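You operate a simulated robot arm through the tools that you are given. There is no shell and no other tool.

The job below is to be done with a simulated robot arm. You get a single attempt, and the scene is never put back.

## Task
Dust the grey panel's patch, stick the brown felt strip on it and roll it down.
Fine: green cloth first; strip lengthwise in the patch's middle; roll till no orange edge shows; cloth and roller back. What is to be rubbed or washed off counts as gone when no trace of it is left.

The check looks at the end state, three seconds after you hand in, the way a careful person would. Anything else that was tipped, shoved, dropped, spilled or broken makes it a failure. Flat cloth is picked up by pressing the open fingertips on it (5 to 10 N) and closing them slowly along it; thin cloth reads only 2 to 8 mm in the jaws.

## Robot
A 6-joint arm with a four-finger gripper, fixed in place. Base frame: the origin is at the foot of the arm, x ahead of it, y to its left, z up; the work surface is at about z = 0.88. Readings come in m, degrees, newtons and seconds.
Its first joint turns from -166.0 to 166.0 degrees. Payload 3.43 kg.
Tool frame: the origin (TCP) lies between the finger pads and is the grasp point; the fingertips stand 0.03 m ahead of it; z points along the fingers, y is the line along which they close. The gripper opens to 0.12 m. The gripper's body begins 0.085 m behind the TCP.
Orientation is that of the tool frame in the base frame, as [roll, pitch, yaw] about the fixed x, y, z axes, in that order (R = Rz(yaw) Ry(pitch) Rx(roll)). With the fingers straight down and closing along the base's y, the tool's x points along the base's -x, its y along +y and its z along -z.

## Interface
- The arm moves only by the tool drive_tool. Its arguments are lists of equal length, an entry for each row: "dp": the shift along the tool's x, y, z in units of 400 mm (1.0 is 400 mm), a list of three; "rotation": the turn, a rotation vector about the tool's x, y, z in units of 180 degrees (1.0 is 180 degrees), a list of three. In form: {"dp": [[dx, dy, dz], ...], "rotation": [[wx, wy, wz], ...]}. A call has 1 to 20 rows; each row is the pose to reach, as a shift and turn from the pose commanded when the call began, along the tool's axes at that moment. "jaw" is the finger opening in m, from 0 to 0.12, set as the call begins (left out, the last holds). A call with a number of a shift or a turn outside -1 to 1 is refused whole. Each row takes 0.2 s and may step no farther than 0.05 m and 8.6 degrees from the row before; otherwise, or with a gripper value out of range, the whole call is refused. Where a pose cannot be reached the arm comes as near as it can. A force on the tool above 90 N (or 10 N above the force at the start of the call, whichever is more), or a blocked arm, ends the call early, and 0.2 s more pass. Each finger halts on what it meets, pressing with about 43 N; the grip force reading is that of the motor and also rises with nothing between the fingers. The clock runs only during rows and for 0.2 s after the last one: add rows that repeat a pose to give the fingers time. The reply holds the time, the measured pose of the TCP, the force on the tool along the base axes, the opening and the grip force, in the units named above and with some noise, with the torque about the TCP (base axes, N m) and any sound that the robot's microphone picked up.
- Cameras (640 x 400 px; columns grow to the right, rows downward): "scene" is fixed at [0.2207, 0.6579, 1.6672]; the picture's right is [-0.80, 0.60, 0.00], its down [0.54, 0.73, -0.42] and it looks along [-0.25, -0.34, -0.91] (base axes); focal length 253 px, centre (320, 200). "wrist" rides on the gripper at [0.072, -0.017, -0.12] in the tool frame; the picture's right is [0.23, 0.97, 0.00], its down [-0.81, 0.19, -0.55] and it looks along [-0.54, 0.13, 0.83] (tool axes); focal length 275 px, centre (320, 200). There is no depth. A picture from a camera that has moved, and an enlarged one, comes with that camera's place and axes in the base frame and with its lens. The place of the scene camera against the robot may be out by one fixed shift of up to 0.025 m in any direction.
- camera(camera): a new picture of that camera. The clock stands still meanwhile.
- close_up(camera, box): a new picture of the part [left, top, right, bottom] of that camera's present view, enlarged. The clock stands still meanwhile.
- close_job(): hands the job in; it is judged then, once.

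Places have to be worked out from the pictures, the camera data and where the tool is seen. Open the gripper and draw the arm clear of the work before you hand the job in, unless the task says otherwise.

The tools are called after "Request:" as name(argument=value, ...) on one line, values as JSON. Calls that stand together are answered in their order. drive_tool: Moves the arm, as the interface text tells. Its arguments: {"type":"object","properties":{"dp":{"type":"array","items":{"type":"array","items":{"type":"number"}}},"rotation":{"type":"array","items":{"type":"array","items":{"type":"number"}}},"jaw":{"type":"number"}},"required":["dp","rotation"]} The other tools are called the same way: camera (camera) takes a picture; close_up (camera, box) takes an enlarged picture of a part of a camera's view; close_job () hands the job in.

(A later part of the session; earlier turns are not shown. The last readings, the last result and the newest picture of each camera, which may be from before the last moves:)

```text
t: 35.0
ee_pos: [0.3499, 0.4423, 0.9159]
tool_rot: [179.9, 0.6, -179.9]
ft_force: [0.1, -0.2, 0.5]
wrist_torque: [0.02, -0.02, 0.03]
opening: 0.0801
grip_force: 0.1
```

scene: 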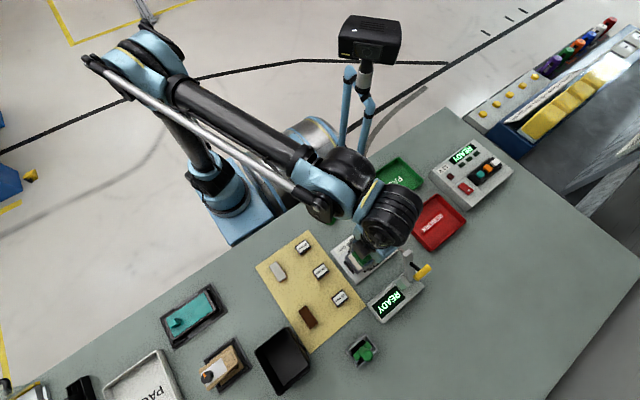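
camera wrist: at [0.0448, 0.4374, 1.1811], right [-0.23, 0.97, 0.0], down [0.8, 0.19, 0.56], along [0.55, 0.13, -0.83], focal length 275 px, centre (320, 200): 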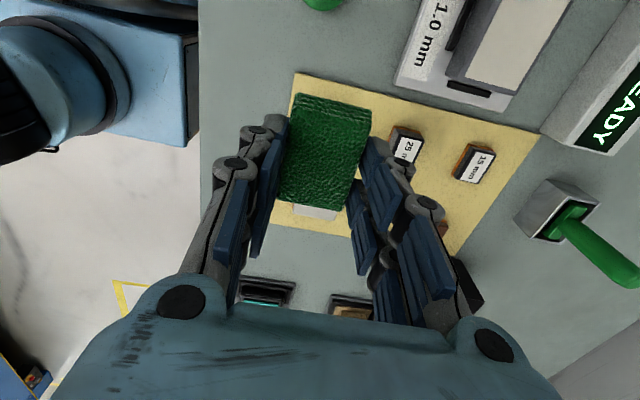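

The pad is released and all forces are zero. I rise straight up and look at how it lies.

Request:
drive_tool(dp=[[0, 0, -0.05], [0, 0, -0.12], [0, 0, -0.22], [0, 0, -0.32], [0, 0, -0.42], [0, 0, -0.42]], rotation=[[0, 0, 0], [0, 0, 0], [0, 0, 0], [0, 0, 0], [0, 0, 0], [0, 0, 0]])

Request:
camera(camera="wrist")

Request:
camera(camera="scene")

```text
t: 36.4
ee_pos: [0.3494, 0.4436, 1.0842]
tool_rot: [179.9, 0.6, 180.0]
ft_force: [1.1, -0.1, 0.6]
wrist_torque: [-0.02, 0.02, -0.01]
opening: 0.0803
grip_force: 0.0
```

```text
taken
camera wrist: at [0.2765, 0.4276, 1.2041], right [-0.23, 0.97, 0.0], down [0.8, 0.19, 0.56], along [0.55, 0.13, -0.83], focal length 275 px, centre (320, 200)
```

wrist: 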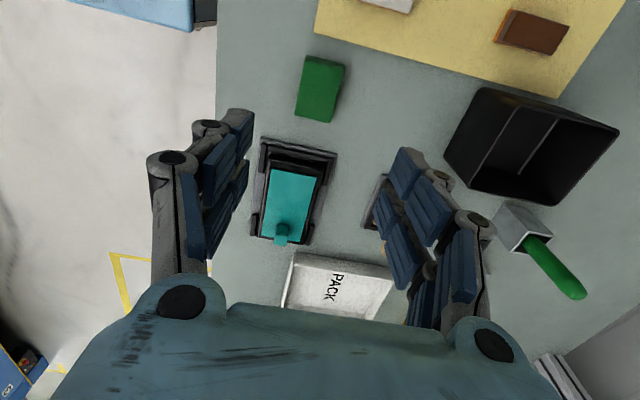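

```text
taken
```

scene: 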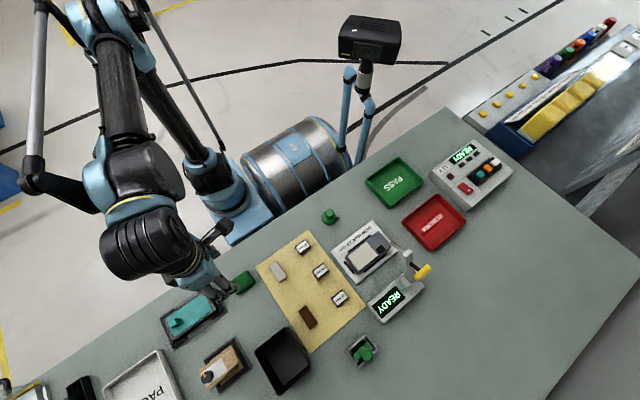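

The cloth lies back where it was. Next the strip: I move toward it at z 1.08 while turning the tool -90° about its axis so the fingers close along x, across the strip's width.

Request:
drive_tool(dp=[[0.0202, 0.0195, 0], [0.0405, 0.0391, 0], [0.0607, 0.0586, 0], [0.0809, 0.0782, 0], [0.1011, 0.0977, 0], [0.1214, 0.1173, 0], [0.1416, 0.1368, 0], [0.1618, 0.1564, 0], [0.182, 0.1759, 0], [0.2023, 0.1955, 0], [0.2225, 0.215, 0], [0.2225, 0.215, 0]], rotation=[[0, 0, -0.0455], [0, 0, -0.0909], [0, 0, -0.1364], [0, 0, -0.1818], [0, 0, -0.2273], [0, 0, -0.2727], [0, 0, -0.3182], [0, 0, -0.3636], [0, 0, -0.4091], [0, 0, -0.4545], [0, 0, -0.5], [0, 0, -0.5]])

Request:
camera(camera="wrist")

```text
t: 39.0
ee_pos: [0.2583, 0.5293, 1.0839]
tool_rot: [-179.4, 0.1, -89.9]
ft_force: [0.2, 0.2, 0.9]
wrist_torque: [-0.01, -0.02, 0.02]
opening: 0.0801
grip_force: 0.0
```

```text
taken
camera wrist: at [0.275, 0.4582, 1.2057], right [-0.97, -0.23, -0.01], down [-0.2, 0.81, 0.55], along [-0.12, 0.54, -0.83], focal length 275 px, centre (320, 200)
```

wrist: 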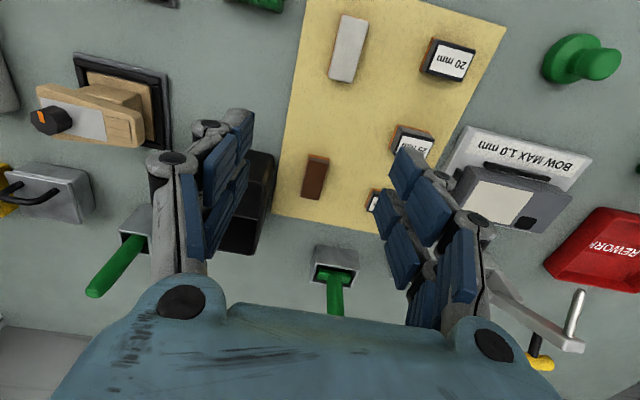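

Turned view shows the strip clearly, and also a second green-handled tool in a cradle at about (0.47, 0.76), outside the scene view; I need to identify both. I zoom in on the strip and on both tools.

Request:
close_up(camera="wrist", box=[265, 120, 385, 220])

Request:
close_up(camera="wrist", box=[280, 225, 400, 325])

Request:
close_up(camera="wrist", box=[0, 140, 180, 310])

```text
4.00 times, centred on (325, 170) of wrist
camera zoom: at [0.275, 0.4582, 1.2057], right [-0.97, -0.23, -0.01], down [-0.2, 0.81, 0.55], along [-0.12, 0.54, -0.83], focal length 1101 px, centre (300, 320)
```

zoom: 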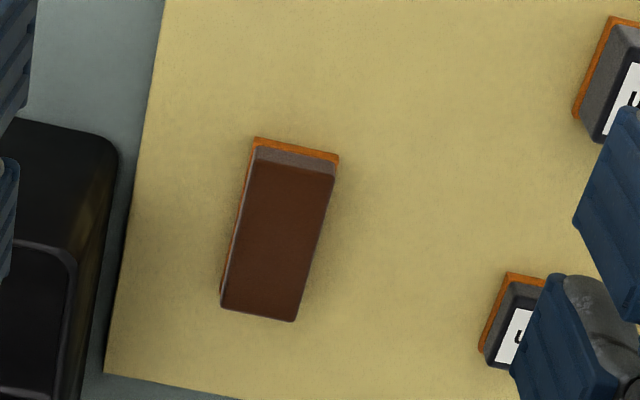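

```text
4.00 times, centred on (340, 275) of wrist
camera zoom: at [0.275, 0.4582, 1.2057], right [-0.97, -0.23, -0.01], down [-0.2, 0.81, 0.55], along [-0.12, 0.54, -0.83], focal length 1101 px, centre (240, -100)
```

zoom: 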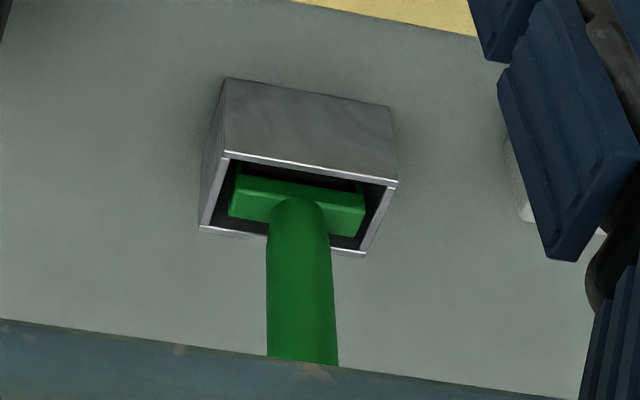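

```text
2.35 times, centred on (90, 225) of wrist
camera zoom: at [0.275, 0.4582, 1.2057], right [-0.97, -0.23, -0.01], down [-0.2, 0.81, 0.55], along [-0.12, 0.54, -0.83], focal length 648 px, centre (861, 141)
```

zoom: 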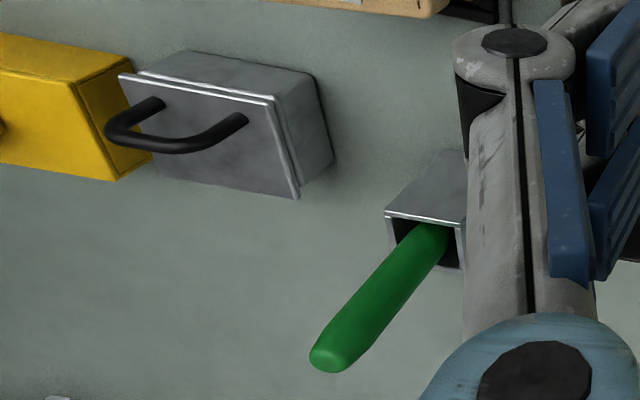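

The strip spans x 0.231–0.259, y 0.604–0.661, 15 mm tall, centre (0.245, 0.632); the bin's rim is about 37 mm from it. I straighten the tool's 0.6° lean, narrow the jaws to 50 mm and go above the strip.

Request:
drive_tool(dp=[[-0.0429, 0.0057, 0.0], [-0.0858, 0.0113, 0.03], [-0.1287, 0.017, 0.07], [-0.1717, 0.0227, 0.11], [-0.2146, 0.0283, 0.16], [-0.2575, 0.034, 0.21], [-0.2575, 0.034, 0.21], [-0.2575, 0.034, 0.21]], rotation=[[-0.001, 0, 0], [-0.002, 0, 0], [-0.0033, 0, 0], [-0.0033, 0, 0], [-0.0033, 0, 0], [-0.0033, 0, 0], [-0.0033, 0, 0], [-0.0033, 0, 0]], jaw=0.05)

Request:
camera(camera="wrist")

Request:
close_up(camera="scene", box=[250, 270, 380, 370])

```text
t: 40.8
ee_pos: [0.2467, 0.6301, 1.0018]
tool_rot: [180.0, 0.1, -90.0]
ft_force: [-0.5, -0.2, -0.7]
wrist_torque: [-0.02, 0.02, -0.02]
opening: 0.0497
grip_force: 0.0
```

```text
taken
camera wrist: at [0.2644, 0.5583, 1.1218], right [-0.97, -0.23, 0.0], down [-0.19, 0.81, 0.55], along [-0.13, 0.54, -0.83], focal length 275 px, centre (320, 200)
```

wrist: 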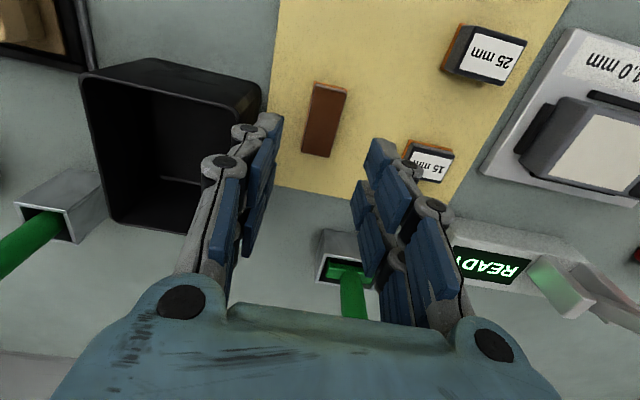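

```text
4.00 times, centred on (315, 320) of scene
camera zoom: at [0.2207, 0.6579, 1.6672], right [-0.8, 0.6, 0.0], down [0.54, 0.73, -0.42], along [-0.25, -0.34, -0.91], focal length 1014 px, centre (340, -280)
```

zoom: 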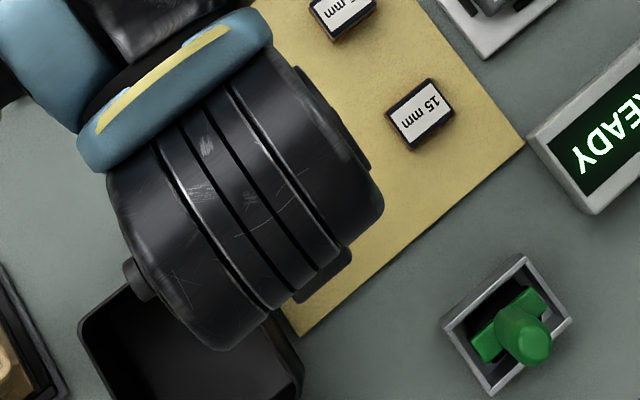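

The bin rim (x ≈ 0.292) is too near for the finger knuckles if I grip across the width, so I'll grip the strip by its two ends instead, closing along y, which keeps clear of the bin. First a zoom to refine the strip's place.

Request:
close_up(camera="wrist", box=[270, 70, 380, 170])

```text
4.00 times, centred on (325, 120) of wrist
camera zoom: at [0.2644, 0.5583, 1.1218], right [-0.97, -0.23, 0.0], down [-0.19, 0.81, 0.55], along [-0.13, 0.54, -0.83], focal length 1101 px, centre (300, 520)
```

zoom: 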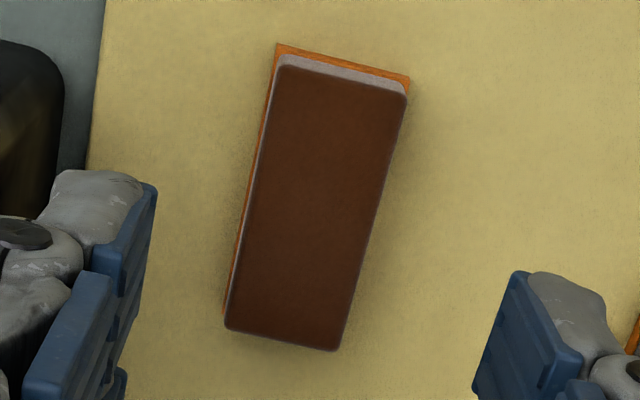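

Strip centre refined to (0.2443, 0.631). I turn the tool back +90° above it (fingers closing along y) with the jaws at 80 mm.

Request:
drive_tool(dp=[[-0.0025, 0.006, 0], [-0.0025, 0.006, 0], [-0.0025, 0.006, 0], [-0.0025, 0.006, 0], [-0.0025, 0.006, 0], [-0.0025, 0.006, 0], [-0.0025, 0.006, 0], [-0.0025, 0.006, 0], [-0.0025, 0.006, 0], [-0.0025, 0.006, 0], [-0.0025, 0.006, 0], [-0.0025, 0.006, 0]], rotation=[[0, 0, 0.0455], [0, 0, 0.0909], [0, 0, 0.1364], [0, 0, 0.1818], [0, 0, 0.2273], [0, 0, 0.2727], [0, 0, 0.3182], [0, 0, 0.3636], [0, 0, 0.4091], [0, 0, 0.4545], [0, 0, 0.5], [0, 0, 0.5]], jaw=0.08)

Request:
camera(camera="wrist")

Request:
close_up(camera="wrist", box=[250, 60, 400, 160])

```text
t: 43.4
ee_pos: [0.245, 0.6325, 1.001]
tool_rot: [179.9, 0.0, 180.0]
ft_force: [-0.2, -0.1, 0.2]
wrist_torque: [0.01, 0.02, 0.04]
opening: 0.0799
grip_force: 0.1
```

```text
taken
camera wrist: at [0.1734, 0.6163, 1.1211], right [-0.23, 0.97, 0.0], down [0.81, 0.19, 0.55], along [0.54, 0.13, -0.83], focal length 275 px, centre (320, 200)
```

wrist: 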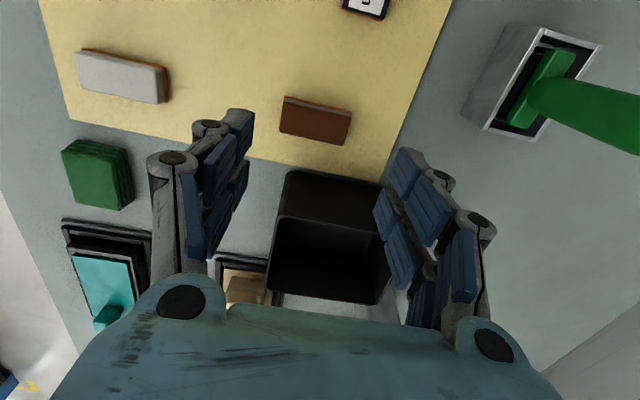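

```text
4.00 times, centred on (325, 110) of wrist
camera zoom: at [0.1734, 0.6163, 1.1211], right [-0.23, 0.97, 0.0], down [0.81, 0.19, 0.55], along [0.54, 0.13, -0.83], focal length 1101 px, centre (300, 560)
```

zoom: 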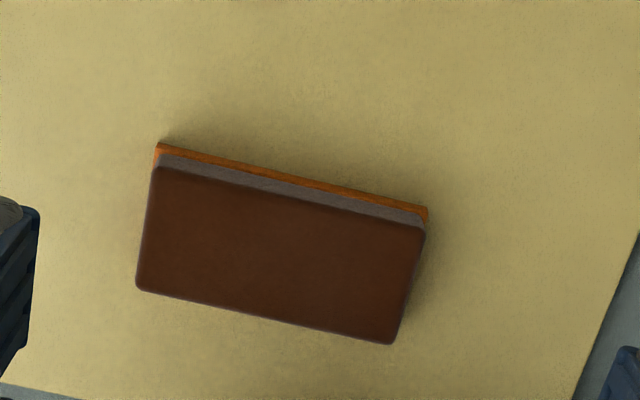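

The strip sits centred between the open fingers. I descend so the fingertips stop about 5 mm above the mat, above the orange layer.

Request:
drive_tool(dp=[[0, -0.004, 0.0], [0, -0.004, 0.05], [0, -0.004, 0.1], [0, -0.004, 0.14], [0, -0.004, 0.17], [0, -0.004, 0.195], [0, -0.004, 0.2075], [0, -0.004, 0.2075]], rotation=[[0, 0, 0], [0, 0, 0], [0, 0, 0], [0, 0, 0], [0, 0, 0], [0, 0, 0], [0, 0, 0], [0, 0, 0]])

Request:
camera(camera="wrist")

```text
t: 45.2
ee_pos: [0.2447, 0.632, 0.9181]
tool_rot: [179.9, 0.0, 179.9]
ft_force: [1.0, 0.6, 0.4]
wrist_torque: [0.02, -0.01, 0.0]
opening: 0.08
grip_force: 0.1
```

```text
taken
camera wrist: at [0.1737, 0.6151, 1.0386], right [-0.23, 0.97, 0.0], down [0.81, 0.19, 0.55], along [0.54, 0.13, -0.83], focal length 275 px, centre (320, 200)
```

wrist: 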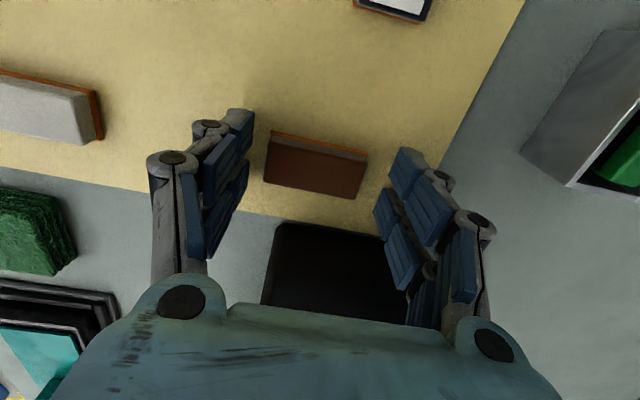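

Fingers are just off both ends, aligned with the strip's middle. I close gently, first to 62 mm, then further.

Request:
drive_tool(dp=[[0, 0, 0], [0, 0, 0]], rotation=[[0, 0, 0], [0, 0, 0]], jaw=0.062)

Request:
drive_tool(dp=[[0, 0, 0], [0, 0, 0], [0, 0, 0]], rotation=[[0, 0, 0], [0, 0, 0], [0, 0, 0]], jaw=0.053)

```text
t: 45.8
ee_pos: [0.2447, 0.6311, 0.9168]
tool_rot: [179.9, 0.0, 179.9]
ft_force: [0.5, 0.0, 0.5]
wrist_torque: [-0.01, -0.02, -0.03]
opening: 0.0621
grip_force: 0.2
```

```text
t: 46.6
ee_pos: [0.2451, 0.6318, 0.9192]
tool_rot: [179.9, 0.1, 180.0]
ft_force: [0.6, 0.9, 5.3]
wrist_torque: [-0.06, 0.01, 0.0]
opening: 0.0544
grip_force: 43.3
```

The strip is held at 54.4 mm with full grip force. I lift a little and look.

Request:
drive_tool(dp=[[0, 0, -0.01], [0, 0, -0.03], [0, 0, -0.07], [0, 0, -0.12], [0, 0, -0.19], [0, 0, -0.25], [0, 0, -0.25]], rotation=[[0, 0, 0], [0, 0, 0], [0, 0, 0], [0, 0, 0], [0, 0, 0], [0, 0, 0], [0, 0, 0]])

Request:
close_up(camera="wrist", box=[220, 90, 440, 230])

Request:
camera(camera="scene")

```text
t: 48.2
ee_pos: [0.2447, 0.6331, 1.018]
tool_rot: [180.0, 0.0, 179.9]
ft_force: [0.1, 0.6, -0.4]
wrist_torque: [0.02, 0.01, -0.02]
opening: 0.0545
grip_force: 42.7
```

```text
2.86 times, centred on (330, 160) of wrist
camera zoom: at [0.1737, 0.6166, 1.1382], right [-0.23, 0.97, 0.0], down [0.81, 0.19, 0.55], along [0.54, 0.13, -0.83], focal length 786 px, centre (291, 314)
```

zoom: 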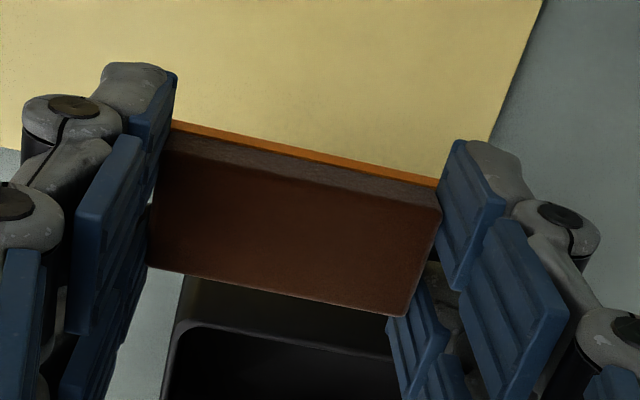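

```text
taken
```

scene: 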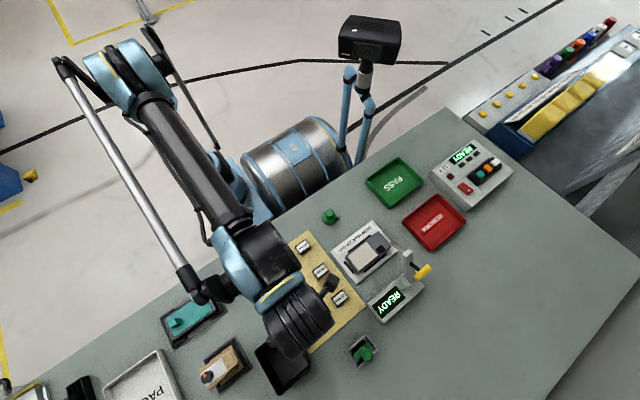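

The strip is firmly held by its ends. I first turn the tool -90° away from the READY machine's rod, over the mat at (0.15, 0.55), before approaching the panel.

Request:
drive_tool(dp=[[0.0198, -0.0167, -0.025], [0.0396, -0.0333, -0.05], [0.0594, -0.05, -0.075], [0.0792, -0.0667, -0.075], [0.099, -0.0833, -0.075], [0.1188, -0.1, -0.075], [0.1385, -0.1167, -0.075], [0.1583, -0.1333, -0.075], [0.1781, -0.15, -0.075], [0.1979, -0.1667, -0.075], [0.2177, -0.1833, -0.075], [0.2375, -0.2, -0.075], [0.2375, -0.2, -0.075]], rotation=[[0, 0, -0.0417], [0, 0, -0.0833], [0, 0, -0.125], [0, 0, -0.1667], [0, 0, -0.2083], [0, 0, -0.25], [0, 0, -0.2917], [0, 0, -0.3333], [0, 0, -0.375], [0, 0, -0.4167], [0, 0, -0.4583], [0, 0, -0.5], [0, 0, -0.5]])

Request:
camera(camera="wrist")

```text
t: 51.0
ee_pos: [0.1491, 0.5514, 1.0467]
tool_rot: [179.9, 0.2, -90.0]
ft_force: [0.1, 0.2, -0.5]
wrist_torque: [-0.01, 0.02, 0.02]
opening: 0.0545
grip_force: 43.2
```

```text
taken
camera wrist: at [0.1662, 0.4809, 1.1676], right [-0.97, -0.23, 0.0], down [-0.19, 0.81, 0.55], along [-0.13, 0.54, -0.83], focal length 275 px, centre (320, 200)
```

wrist: 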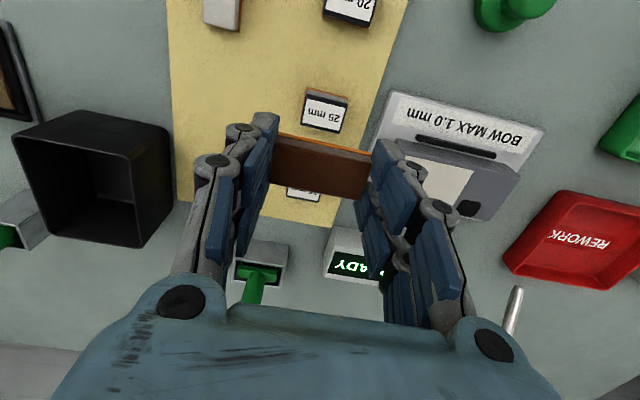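

Now I translate toward the panel, stopping slightly short of it at (0.05, 0.583) to check the clearance of the finger to the rod.

Request:
drive_tool(dp=[[-0.02, 0.062, 0.005], [-0.04, 0.124, 0.01], [-0.06, 0.186, 0.015], [-0.08, 0.248, 0.02], [-0.08, 0.248, 0.02]], rotation=[[0, 0, 0], [0, 0, 0], [0, 0, 0], [0, 0, 0], [0, 0, 0]])

Request:
camera(camera="wrist")

Request:
camera(camera="scene")

```text
t: 52.2
ee_pos: [0.0517, 0.5838, 1.0383]
tool_rot: [-180.0, 0.1, -90.0]
ft_force: [0.9, -0.9, -0.8]
wrist_torque: [0.0, -0.01, -0.01]
opening: 0.0545
grip_force: 43.3
```

```text
taken
camera wrist: at [0.0689, 0.5128, 1.1604], right [-0.97, -0.23, 0.0], down [-0.19, 0.81, 0.55], along [-0.13, 0.54, -0.83], focal length 275 px, centre (320, 200)
```

wrist: 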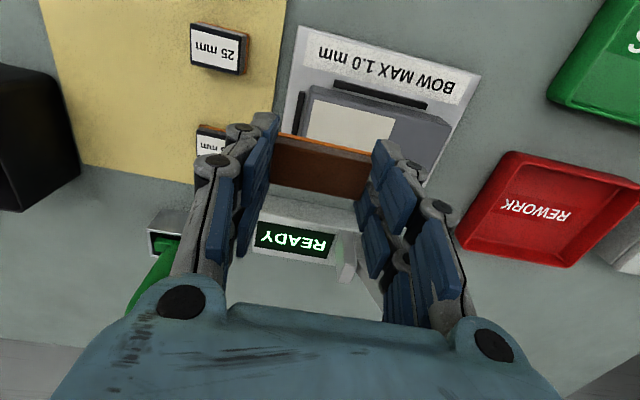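

```text
taken
```

scene: 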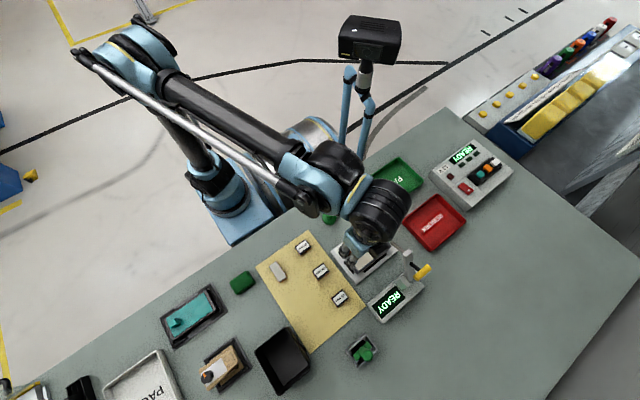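

Finger side clearance to the rod tip (y ≈ 0.617) should be over 10 mm. I move over the patch centre and down to TCP z 1.00.

Request:
drive_tool(dp=[[-0.006, 0.016, 0.0], [-0.012, 0.033, 0.02], [-0.018, 0.05, 0.05], [-0.023, 0.065, 0.08], [-0.023, 0.065, 0.095], [-0.023, 0.065, 0.095]], rotation=[[0, 0, 0], [0, 0, 0], [0, 0, 0], [0, 0, 0], [0, 0, 0], [0, 0, 0]])

Request:
close_up(camera="wrist", box=[200, 40, 460, 210])

Request:
close_up(camera="scene", box=[325, 205, 425, 280])

```text
t: 53.6
ee_pos: [0.0261, 0.5934, 1.0025]
tool_rot: [-179.9, 0.0, -90.0]
ft_force: [0.2, -0.9, 0.2]
wrist_torque: [0.01, 0.02, 0.05]
opening: 0.0544
grip_force: 42.8
```

```text
2.35 times, centred on (330, 125) of wrist
camera zoom: at [0.0433, 0.5222, 1.1229], right [-0.97, -0.23, 0.0], down [-0.19, 0.81, 0.55], along [-0.13, 0.54, -0.83], focal length 648 px, centre (296, 376)
```

zoom: 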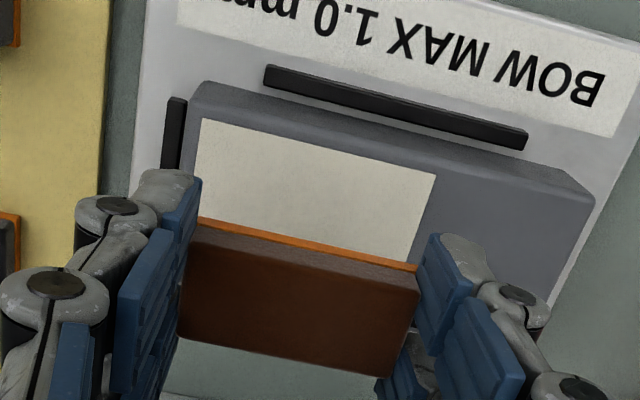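

```text
5.33 times, centred on (375, 242) of scene
camera zoom: at [0.2207, 0.6579, 1.6672], right [-0.8, 0.6, 0.0], down [0.54, 0.73, -0.42], along [-0.25, -0.34, -0.91], focal length 1352 px, centre (27, -27)
```

zoom: 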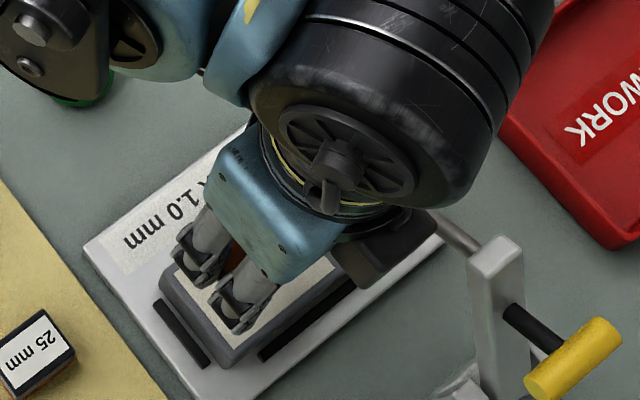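

In this view the strip's centre sits about 1 mm too far in +x and 2.5 mm too far in +y relative to the patch centre. I correct that and lower until the strip is about 5 mm above the patch.

Request:
drive_tool(dp=[[0.0068, 0.003, 0.02], [0.0068, 0.003, 0.045], [0.0068, 0.003, 0.065], [0.0068, 0.003, 0.08], [0.0068, 0.003, 0.09], [0.0068, 0.003, 0.096], [0.0068, 0.003, 0.096]], rotation=[[0, 0, 0], [0, 0, 0], [0, 0, 0], [0, 0, 0], [0, 0, 0], [0, 0, 0], [0, 0, 0]])

Request:
close_up(camera="wrist", box=[200, 40, 460, 210])

Request:
close_up(camera="scene", box=[335, 225, 405, 280])

```text
t: 55.2
ee_pos: [0.0247, 0.589, 0.9635]
tool_rot: [-179.9, 0.1, -90.0]
ft_force: [0.1, -1.3, 0.3]
wrist_torque: [0.02, -0.03, -0.02]
opening: 0.0545
grip_force: 42.8
```

```text
2.35 times, centred on (330, 125) of wrist
camera zoom: at [0.041, 0.5185, 1.0842], right [-0.97, -0.23, 0.0], down [-0.19, 0.81, 0.55], along [-0.13, 0.54, -0.83], focal length 648 px, centre (296, 376)
```

zoom: 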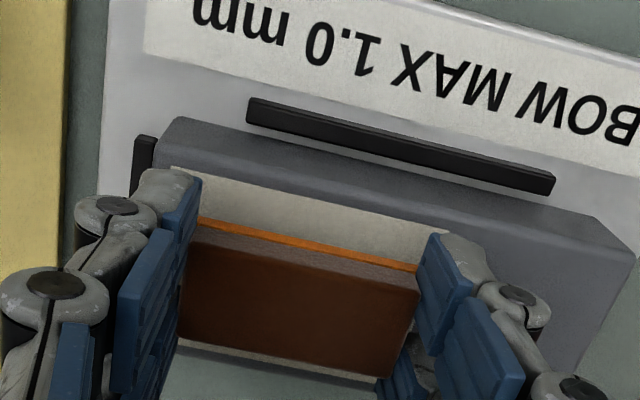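

```text
7.27 times, centred on (370, 252) of scene
camera zoom: at [0.2207, 0.6579, 1.6672], right [-0.8, 0.6, 0.0], down [0.54, 0.73, -0.42], along [-0.25, -0.34, -0.91], focal length 1843 px, centre (-44, -182)
```

zoom: 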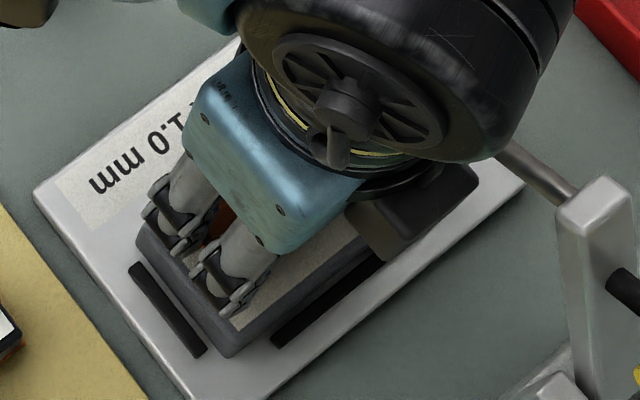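

x is aligned (strip 0.0225, patch 0.0226); y wants about +1 mm. I apply that and lower 4 mm in fine steps.

Request:
drive_tool(dp=[[-0.0028, 0, 0.0], [-0.0028, 0, 0.003], [-0.0028, 0, 0.006], [-0.0028, 0, 0.009], [-0.0028, 0, 0.009]], rotation=[[0, 0, 0], [0, 0, 0], [0, 0, 0], [0, 0, 0], [0, 0, 0]])

Request:
close_up(camera="wrist", box=[200, 60, 440, 220])

```text
t: 56.4
ee_pos: [0.0242, 0.5908, 0.9584]
tool_rot: [-180.0, 0.1, -90.0]
ft_force: [1.0, 0.0, -0.4]
wrist_torque: [0.05, 0.0, 0.0]
opening: 0.0547
grip_force: 43.1
```

```text
2.50 times, centred on (320, 140) of wrist
camera zoom: at [0.0402, 0.5196, 1.0801], right [-0.97, -0.23, 0.0], down [-0.19, 0.81, 0.55], along [-0.13, 0.54, -0.83], focal length 688 px, centre (320, 350)
```

zoom: 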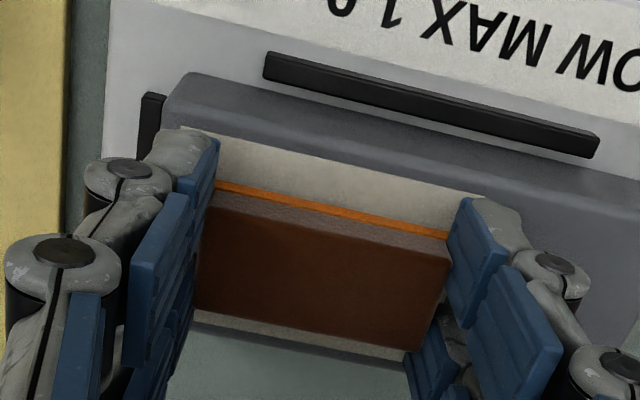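

The strip is just about touching, and the near-side gap is 11 mm as wanted. I zoom in to check the lengthwise gaps and the far side before pressing.

Request:
close_up(camera="wrist", box=[255, 95, 335, 145])

Request:
close_up(camera="wrist", box=[345, 115, 425, 165])

Request:
close_up(camera="wrist", box=[255, 170, 375, 220])

```text
8.00 times, centred on (295, 120) of wrist
camera zoom: at [0.0402, 0.5196, 1.0801], right [-0.97, -0.23, 0.0], down [-0.19, 0.81, 0.55], along [-0.13, 0.54, -0.83], focal length 2202 px, centre (520, 840)
```

zoom: 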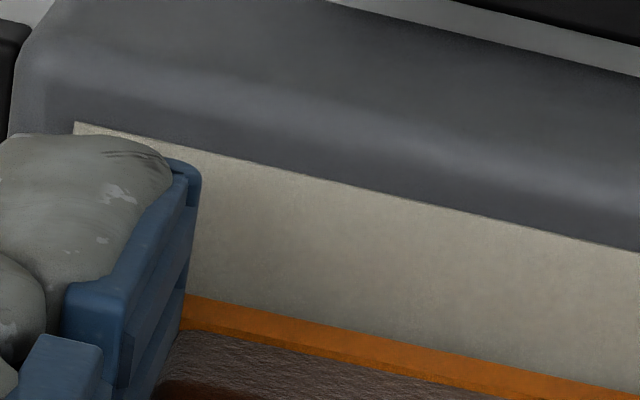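

```text
8.00 times, centred on (385, 140) of wrist
camera zoom: at [0.0402, 0.5196, 1.0801], right [-0.97, -0.23, 0.0], down [-0.19, 0.81, 0.55], along [-0.13, 0.54, -0.83], focal length 2202 px, centre (-200, 680)
```

zoom: 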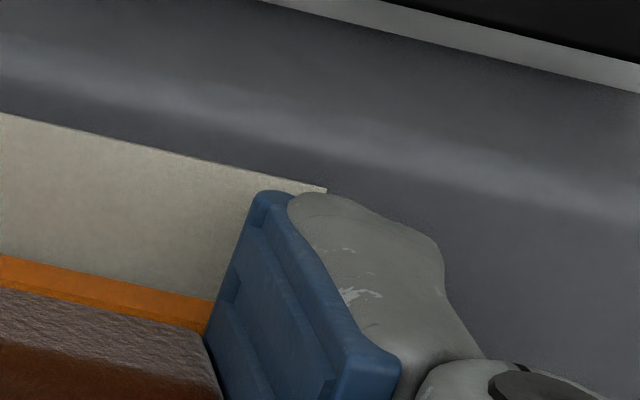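

```text
5.33 times, centred on (315, 195) of wrist
camera zoom: at [0.0402, 0.5196, 1.0801], right [-0.97, -0.23, 0.0], down [-0.19, 0.81, 0.55], along [-0.13, 0.54, -0.83], focal length 1468 px, centre (347, 227)
```

zoom: 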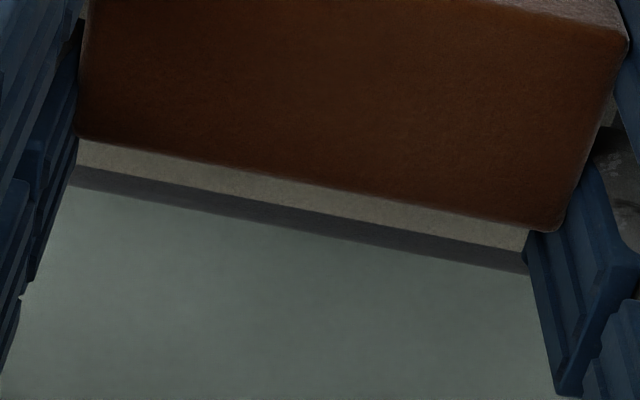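

The strip is centred in y; lengthwise it is about 1 mm toward -x, so I shift +1 mm in x and step down 0.6 mm to make contact.

Request:
drive_tool(dp=[[0, -0.0025, 0], [0, -0.0025, 0.0008], [0, -0.0025, 0.0016], [0, -0.0025, 0.0016]], rotation=[[0, 0, 0], [0, 0, 0], [0, 0, 0], [0, 0, 0]])

```text
t: 57.4
ee_pos: [0.0239, 0.5905, 0.9597]
tool_rot: [180.0, 0.2, -90.1]
ft_force: [-0.3, 0.2, -0.4]
wrist_torque: [0.03, 0.03, 0.0]
opening: 0.0547
grip_force: 43.2
```

No contact force yet; I keep stepping down by 0.5 mm.

Request:
drive_tool(dp=[[0, 0, 0.0006], [0, 0, 0.0013], [0, 0, 0.0013]], rotation=[[0, 0, 0], [0, 0, 0], [0, 0, 0]])

```text
t: 58.2
ee_pos: [0.024, 0.5897, 0.9577]
tool_rot: [-179.9, 0.1, -90.0]
ft_force: [-0.4, -0.1, -0.2]
wrist_torque: [-0.03, 0.0, 0.03]
opening: 0.0547
grip_force: 42.5
```

Still free; another 0.5 mm.

Request:
drive_tool(dp=[[0, 0, 0.0006], [0, 0, 0.0013], [0, 0, 0.0013]], rotation=[[0, 0, 0], [0, 0, 0], [0, 0, 0]])

```text
t: 59.0
ee_pos: [0.0259, 0.5909, 0.9591]
tool_rot: [180.0, 0.1, -90.0]
ft_force: [-0.8, -0.2, -0.2]
wrist_torque: [0.01, 0.02, 0.01]
opening: 0.0545
grip_force: 42.9
```

No force yet; next 0.5 mm.

Request:
drive_tool(dp=[[0, 0, 0.0006], [0, 0, 0.0013], [0, 0, 0.0013]], rotation=[[0, 0, 0], [0, 0, 0], [0, 0, 0]])

Request:
close_up(camera="wrist", box=[200, 60, 440, 220])

```text
t: 59.8
ee_pos: [0.0232, 0.5903, 0.9591]
tool_rot: [180.0, 0.2, -90.0]
ft_force: [0.0, 1.7, -0.4]
wrist_torque: [-0.01, 0.04, 0.0]
opening: 0.0544
grip_force: 42.8
```

```text
2.50 times, centred on (320, 140) of wrist
camera zoom: at [0.0411, 0.5196, 1.0793], right [-0.97, -0.23, 0.0], down [-0.19, 0.81, 0.55], along [-0.13, 0.54, -0.83], focal length 688 px, centre (320, 350)
```

zoom: 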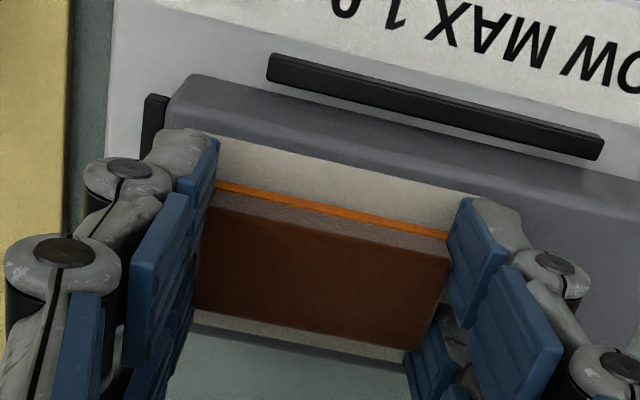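

Still hovering by a hair; another 0.5 mm.

Request:
drive_tool(dp=[[0, 0, 0.0006], [0, 0, 0.0013], [0, 0, 0.0013]], rotation=[[0, 0, 0], [0, 0, 0], [0, 0, 0]])

```text
t: 60.6
ee_pos: [0.0233, 0.5896, 0.9576]
tool_rot: [180.0, 0.1, -90.0]
ft_force: [0.4, -0.5, -0.2]
wrist_torque: [-0.01, -0.02, -0.02]
opening: 0.0548
grip_force: 42.6
```

Nothing yet; another 0.5 mm.

Request:
drive_tool(dp=[[0, 0, 0.0006], [0, 0, 0.0013], [0, 0, 0.0013]], rotation=[[0, 0, 0], [0, 0, 0], [0, 0, 0]])

```text
t: 61.4
ee_pos: [0.0235, 0.5912, 0.956]
tool_rot: [-180.0, 0.1, -89.9]
ft_force: [-0.2, 0.4, -3.6]
wrist_torque: [-0.03, -0.07, 0.02]
opening: 0.0545
grip_force: 43.3
```

The force changed to -3.6 N (a slight downward pull), possibly the adhesive grabbing. I look closely.

Request:
close_up(camera="wrist", box=[200, 60, 440, 220])

Request:
close_up(camera="wrist", box=[270, 115, 380, 175])

```text
2.50 times, centred on (320, 140) of wrist
camera zoom: at [0.0405, 0.52, 1.0774], right [-0.97, -0.23, 0.0], down [-0.19, 0.81, 0.55], along [-0.13, 0.54, -0.83], focal length 688 px, centre (320, 350)
```

zoom: 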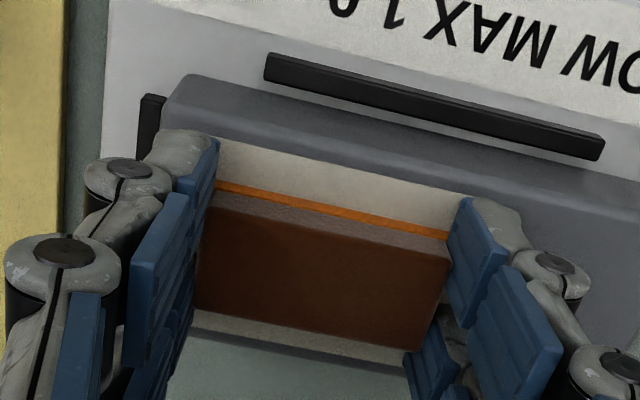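

```text
5.82 times, centred on (325, 145) of wrist
camera zoom: at [0.0405, 0.52, 1.0774], right [-0.97, -0.23, 0.0], down [-0.19, 0.81, 0.55], along [-0.13, 0.54, -0.83], focal length 1602 px, centre (291, 520)
```

zoom: 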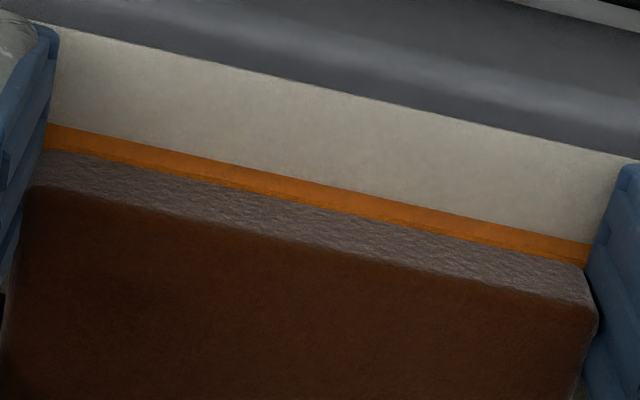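

The near gap reads about 10 mm against 11 wanted. I nudge +0.7 mm in y and watch whether the force shows it already sticking.

Request:
drive_tool(dp=[[-0.0009, 0, 0], [-0.0018, 0, 0], [-0.0018, 0, 0]], rotation=[[0, 0, 0], [0, 0, 0], [0, 0, 0]])

```text
t: 62.2
ee_pos: [0.0233, 0.5911, 0.9559]
tool_rot: [-180.0, 0.2, -90.1]
ft_force: [-0.6, 0.2, -2.3]
wrist_torque: [-0.02, -0.01, 0.0]
opening: 0.0544
grip_force: 43.1
```

Force still slightly negative. I press down another 0.4 mm.

Request:
drive_tool(dp=[[0, 0, 0.0005], [0, 0, 0.001], [0, 0, 0.001]], rotation=[[0, 0, 0], [0, 0, 0], [0, 0, 0]])

```text
t: 63.0
ee_pos: [0.0238, 0.5912, 0.9552]
tool_rot: [-180.0, 0.1, -90.1]
ft_force: [-1.0, 0.3, -1.2]
wrist_torque: [0.03, 0.01, 0.02]
opening: 0.0545
grip_force: 43.5
```

Another 0.4 mm down.

Request:
drive_tool(dp=[[0, 0, 0.0005], [0, 0, 0.001], [0, 0, 0.001]], rotation=[[0, 0, 0], [0, 0, 0], [0, 0, 0]])

```text
t: 63.8
ee_pos: [0.0257, 0.5913, 0.9563]
tool_rot: [-179.9, 0.1, -90.0]
ft_force: [0.5, -0.8, 11.9]
wrist_torque: [0.03, 0.05, 0.02]
opening: 0.0544
grip_force: 43.4
```

Contact at 12 N: the strip is seated on the patch. I hold it briefly and then open the fingers to 72 mm.

Request:
drive_tool(dp=[[0, 0, 0], [0, 0, 0], [0, 0, 0]], rotation=[[0, 0, 0], [0, 0, 0], [0, 0, 0]])

Request:
drive_tool(dp=[[0, 0, 0], [0, 0, 0], [0, 0, 0]], rotation=[[0, 0, 0], [0, 0, 0], [0, 0, 0]], jaw=0.072)

Request:
close_up(camera="wrist", box=[200, 60, 440, 220])

```text
t: 64.6
ee_pos: [0.0232, 0.5913, 0.9552]
tool_rot: [-180.0, 0.1, -90.0]
ft_force: [-0.1, 0.0, 11.6]
wrist_torque: [0.01, 0.0, -0.01]
opening: 0.0545
grip_force: 43.2
```

```text
t: 65.4
ee_pos: [0.0232, 0.5907, 0.9556]
tool_rot: [180.0, 0.2, -89.9]
ft_force: [-0.3, -0.1, 0.1]
wrist_torque: [-0.02, 0.02, 0.01]
opening: 0.0719
grip_force: 0.1
```

```text
2.50 times, centred on (320, 140) of wrist
camera zoom: at [0.0416, 0.5209, 1.0763], right [-0.97, -0.23, 0.0], down [-0.19, 0.81, 0.55], along [-0.13, 0.54, -0.83], focal length 688 px, centre (320, 350)
```

zoom: 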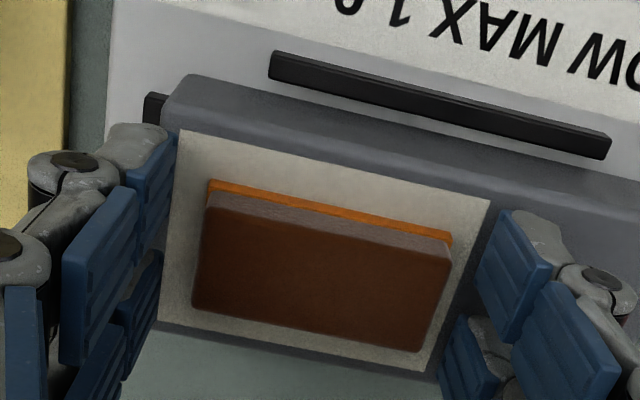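

The strip stays put on the patch, released. I rise straight up slowly, then swing away toward the base to view the result.

Request:
drive_tool(dp=[[0, 0, -0.02], [0, 0, -0.06], [0, 0, -0.12], [0, 0, -0.2], [0, 0, -0.25], [0, 0, -0.25]], rotation=[[0, 0, 0], [0, 0, 0], [0, 0, 0], [0, 0, 0], [0, 0, 0], [0, 0, 0]])

Request:
close_up(camera="wrist", box=[200, 0, 440, 160])

```text
t: 66.8
ee_pos: [0.0243, 0.5897, 1.0571]
tool_rot: [-180.0, 0.0, -89.9]
ft_force: [0.4, -0.3, -0.9]
wrist_torque: [0.01, -0.04, -0.02]
opening: 0.072
grip_force: 0.0
```

```text
2.50 times, centred on (320, 80) of wrist
camera zoom: at [0.0412, 0.5196, 1.1776], right [-0.97, -0.23, 0.0], down [-0.19, 0.81, 0.55], along [-0.13, 0.54, -0.83], focal length 688 px, centre (320, 500)
```

zoom: 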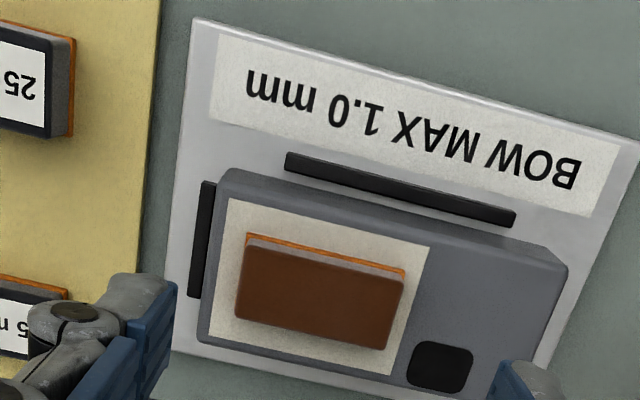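

The strip lies well centred in the patch (lengthwise within 1 mm, sideways about 1–1.5 mm). Now I go to inspect the green-handled tool near (0.18, 0.77).

Request:
drive_tool(dp=[[0, -0.05, -0.06], [-0.005, -0.14, -0.12], [-0.012, -0.24, -0.1575], [-0.018, -0.33, -0.1575], [-0.025, -0.415, -0.1575], [-0.025, -0.415, -0.1575]], rotation=[[0, 0, 0], [0, 0, 0], [0, 0, 0], [0, 0, 0], [0, 0, 0], [0, 0, 0]])

Request:
camera(camera="wrist")

Request:
close_up(camera="wrist", box=[250, 180, 400, 310])

Request:
close_up(camera="scene", box=[340, 225, 400, 275])

```text
t: 68.2
ee_pos: [0.1938, 0.6019, 1.1201]
tool_rot: [-179.9, 0.1, -89.9]
ft_force: [-0.9, 0.2, -0.2]
wrist_torque: [0.01, -0.01, -0.02]
opening: 0.0719
grip_force: 0.0
```

```text
taken
camera wrist: at [0.2105, 0.5318, 1.2408], right [-0.97, -0.23, 0.0], down [-0.19, 0.81, 0.55], along [-0.13, 0.54, -0.83], focal length 275 px, centre (320, 200)
```

wrist: 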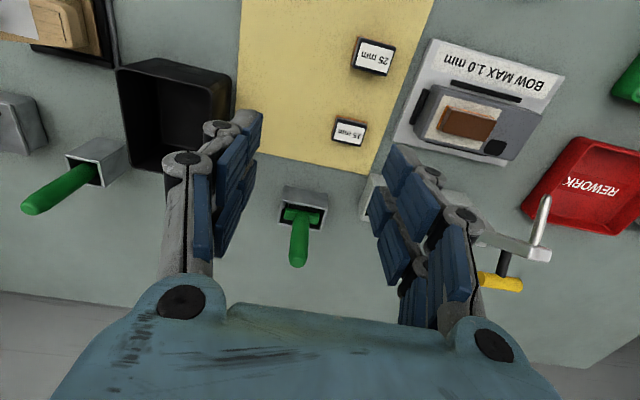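

```text
3.08 times, centred on (325, 245) of wrist
camera zoom: at [0.2105, 0.5318, 1.2408], right [-0.97, -0.23, 0.0], down [-0.19, 0.81, 0.55], along [-0.13, 0.54, -0.83], focal length 847 px, centre (305, 62)
```

zoom: 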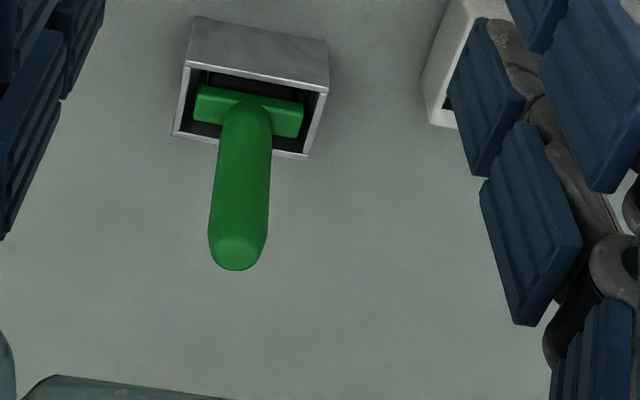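

```text
8.00 times, centred on (370, 250) of scene
camera zoom: at [0.2207, 0.6579, 1.6672], right [-0.8, 0.6, 0.0], down [0.54, 0.73, -0.42], along [-0.25, -0.34, -0.91], focal length 2027 px, centre (-80, -200)
```

zoom: 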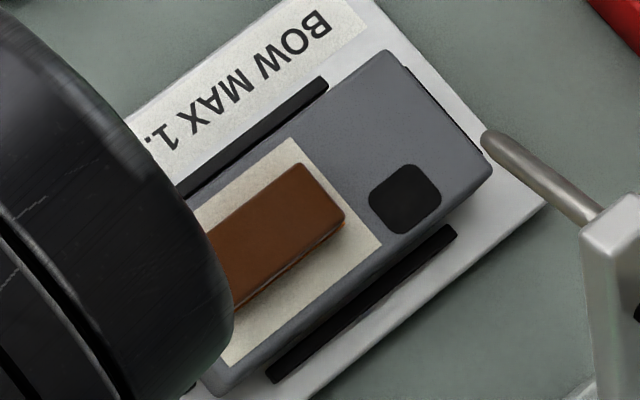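

Tool A has a T-shaped yoke in its cradle. I go look at tool B near (0.47, 0.76) from a similar position before deciding which is the roller.

Request:
drive_tool(dp=[[0, -0.1, 0], [0, -0.2, 0], [0, -0.3, 0], [0, -0.4, 0], [0, -0.5, 0], [0, -0.6, 0], [0, -0.65, 0], [0, -0.65, 0]], rotation=[[0, 0, 0], [0, 0, 0], [0, 0, 0], [0, 0, 0], [0, 0, 0], [0, 0, 0], [0, 0, 0], [0, 0, 0]])

Request:
camera(camera="wrist")

Request:
close_up(camera="wrist", box=[250, 180, 400, 310])

Request:
close_up(camera="scene", box=[325, 205, 425, 280])

```text
t: 70.0
ee_pos: [0.4479, 0.6021, 1.1167]
tool_rot: [-180.0, 0.1, -89.9]
ft_force: [0.3, -0.2, -0.2]
wrist_torque: [0.0, 0.0, -0.05]
opening: 0.0722
grip_force: 0.0
```

```text
taken
camera wrist: at [0.4649, 0.5316, 1.2378], right [-0.97, -0.23, 0.0], down [-0.19, 0.81, 0.55], along [-0.13, 0.54, -0.83], focal length 275 px, centre (320, 200)
```

wrist: 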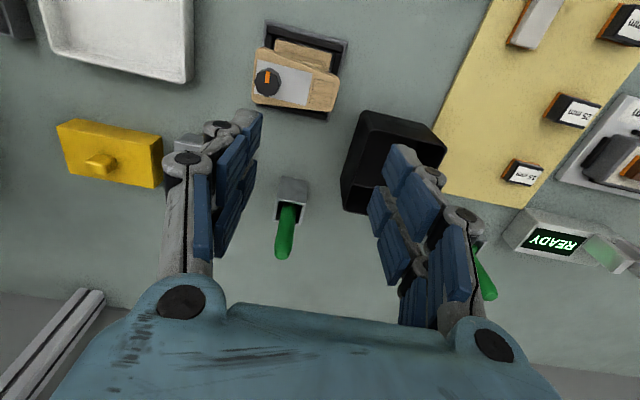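

```text
3.08 times, centred on (325, 245) of wrist
camera zoom: at [0.4649, 0.5316, 1.2378], right [-0.97, -0.23, 0.0], down [-0.19, 0.81, 0.55], along [-0.13, 0.54, -0.83], focal length 847 px, centre (305, 62)
```

zoom: 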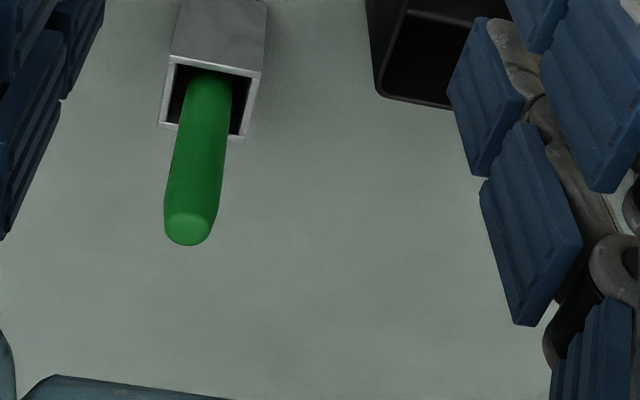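

```text
5.33 times, centred on (375, 242) of scene
camera zoom: at [0.2207, 0.6579, 1.6672], right [-0.8, 0.6, 0.0], down [0.54, 0.73, -0.42], along [-0.25, -0.34, -0.91], focal length 1352 px, centre (27, -27)
```

zoom: 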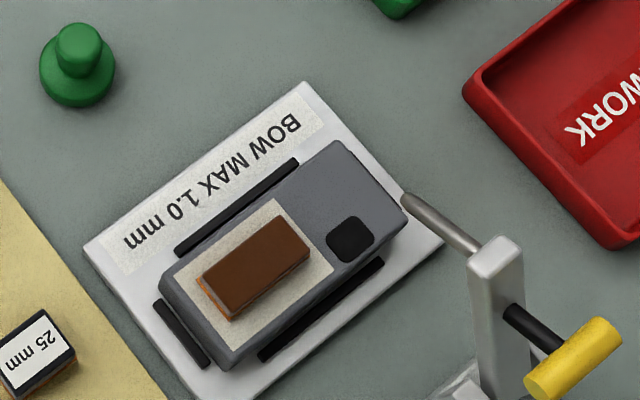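

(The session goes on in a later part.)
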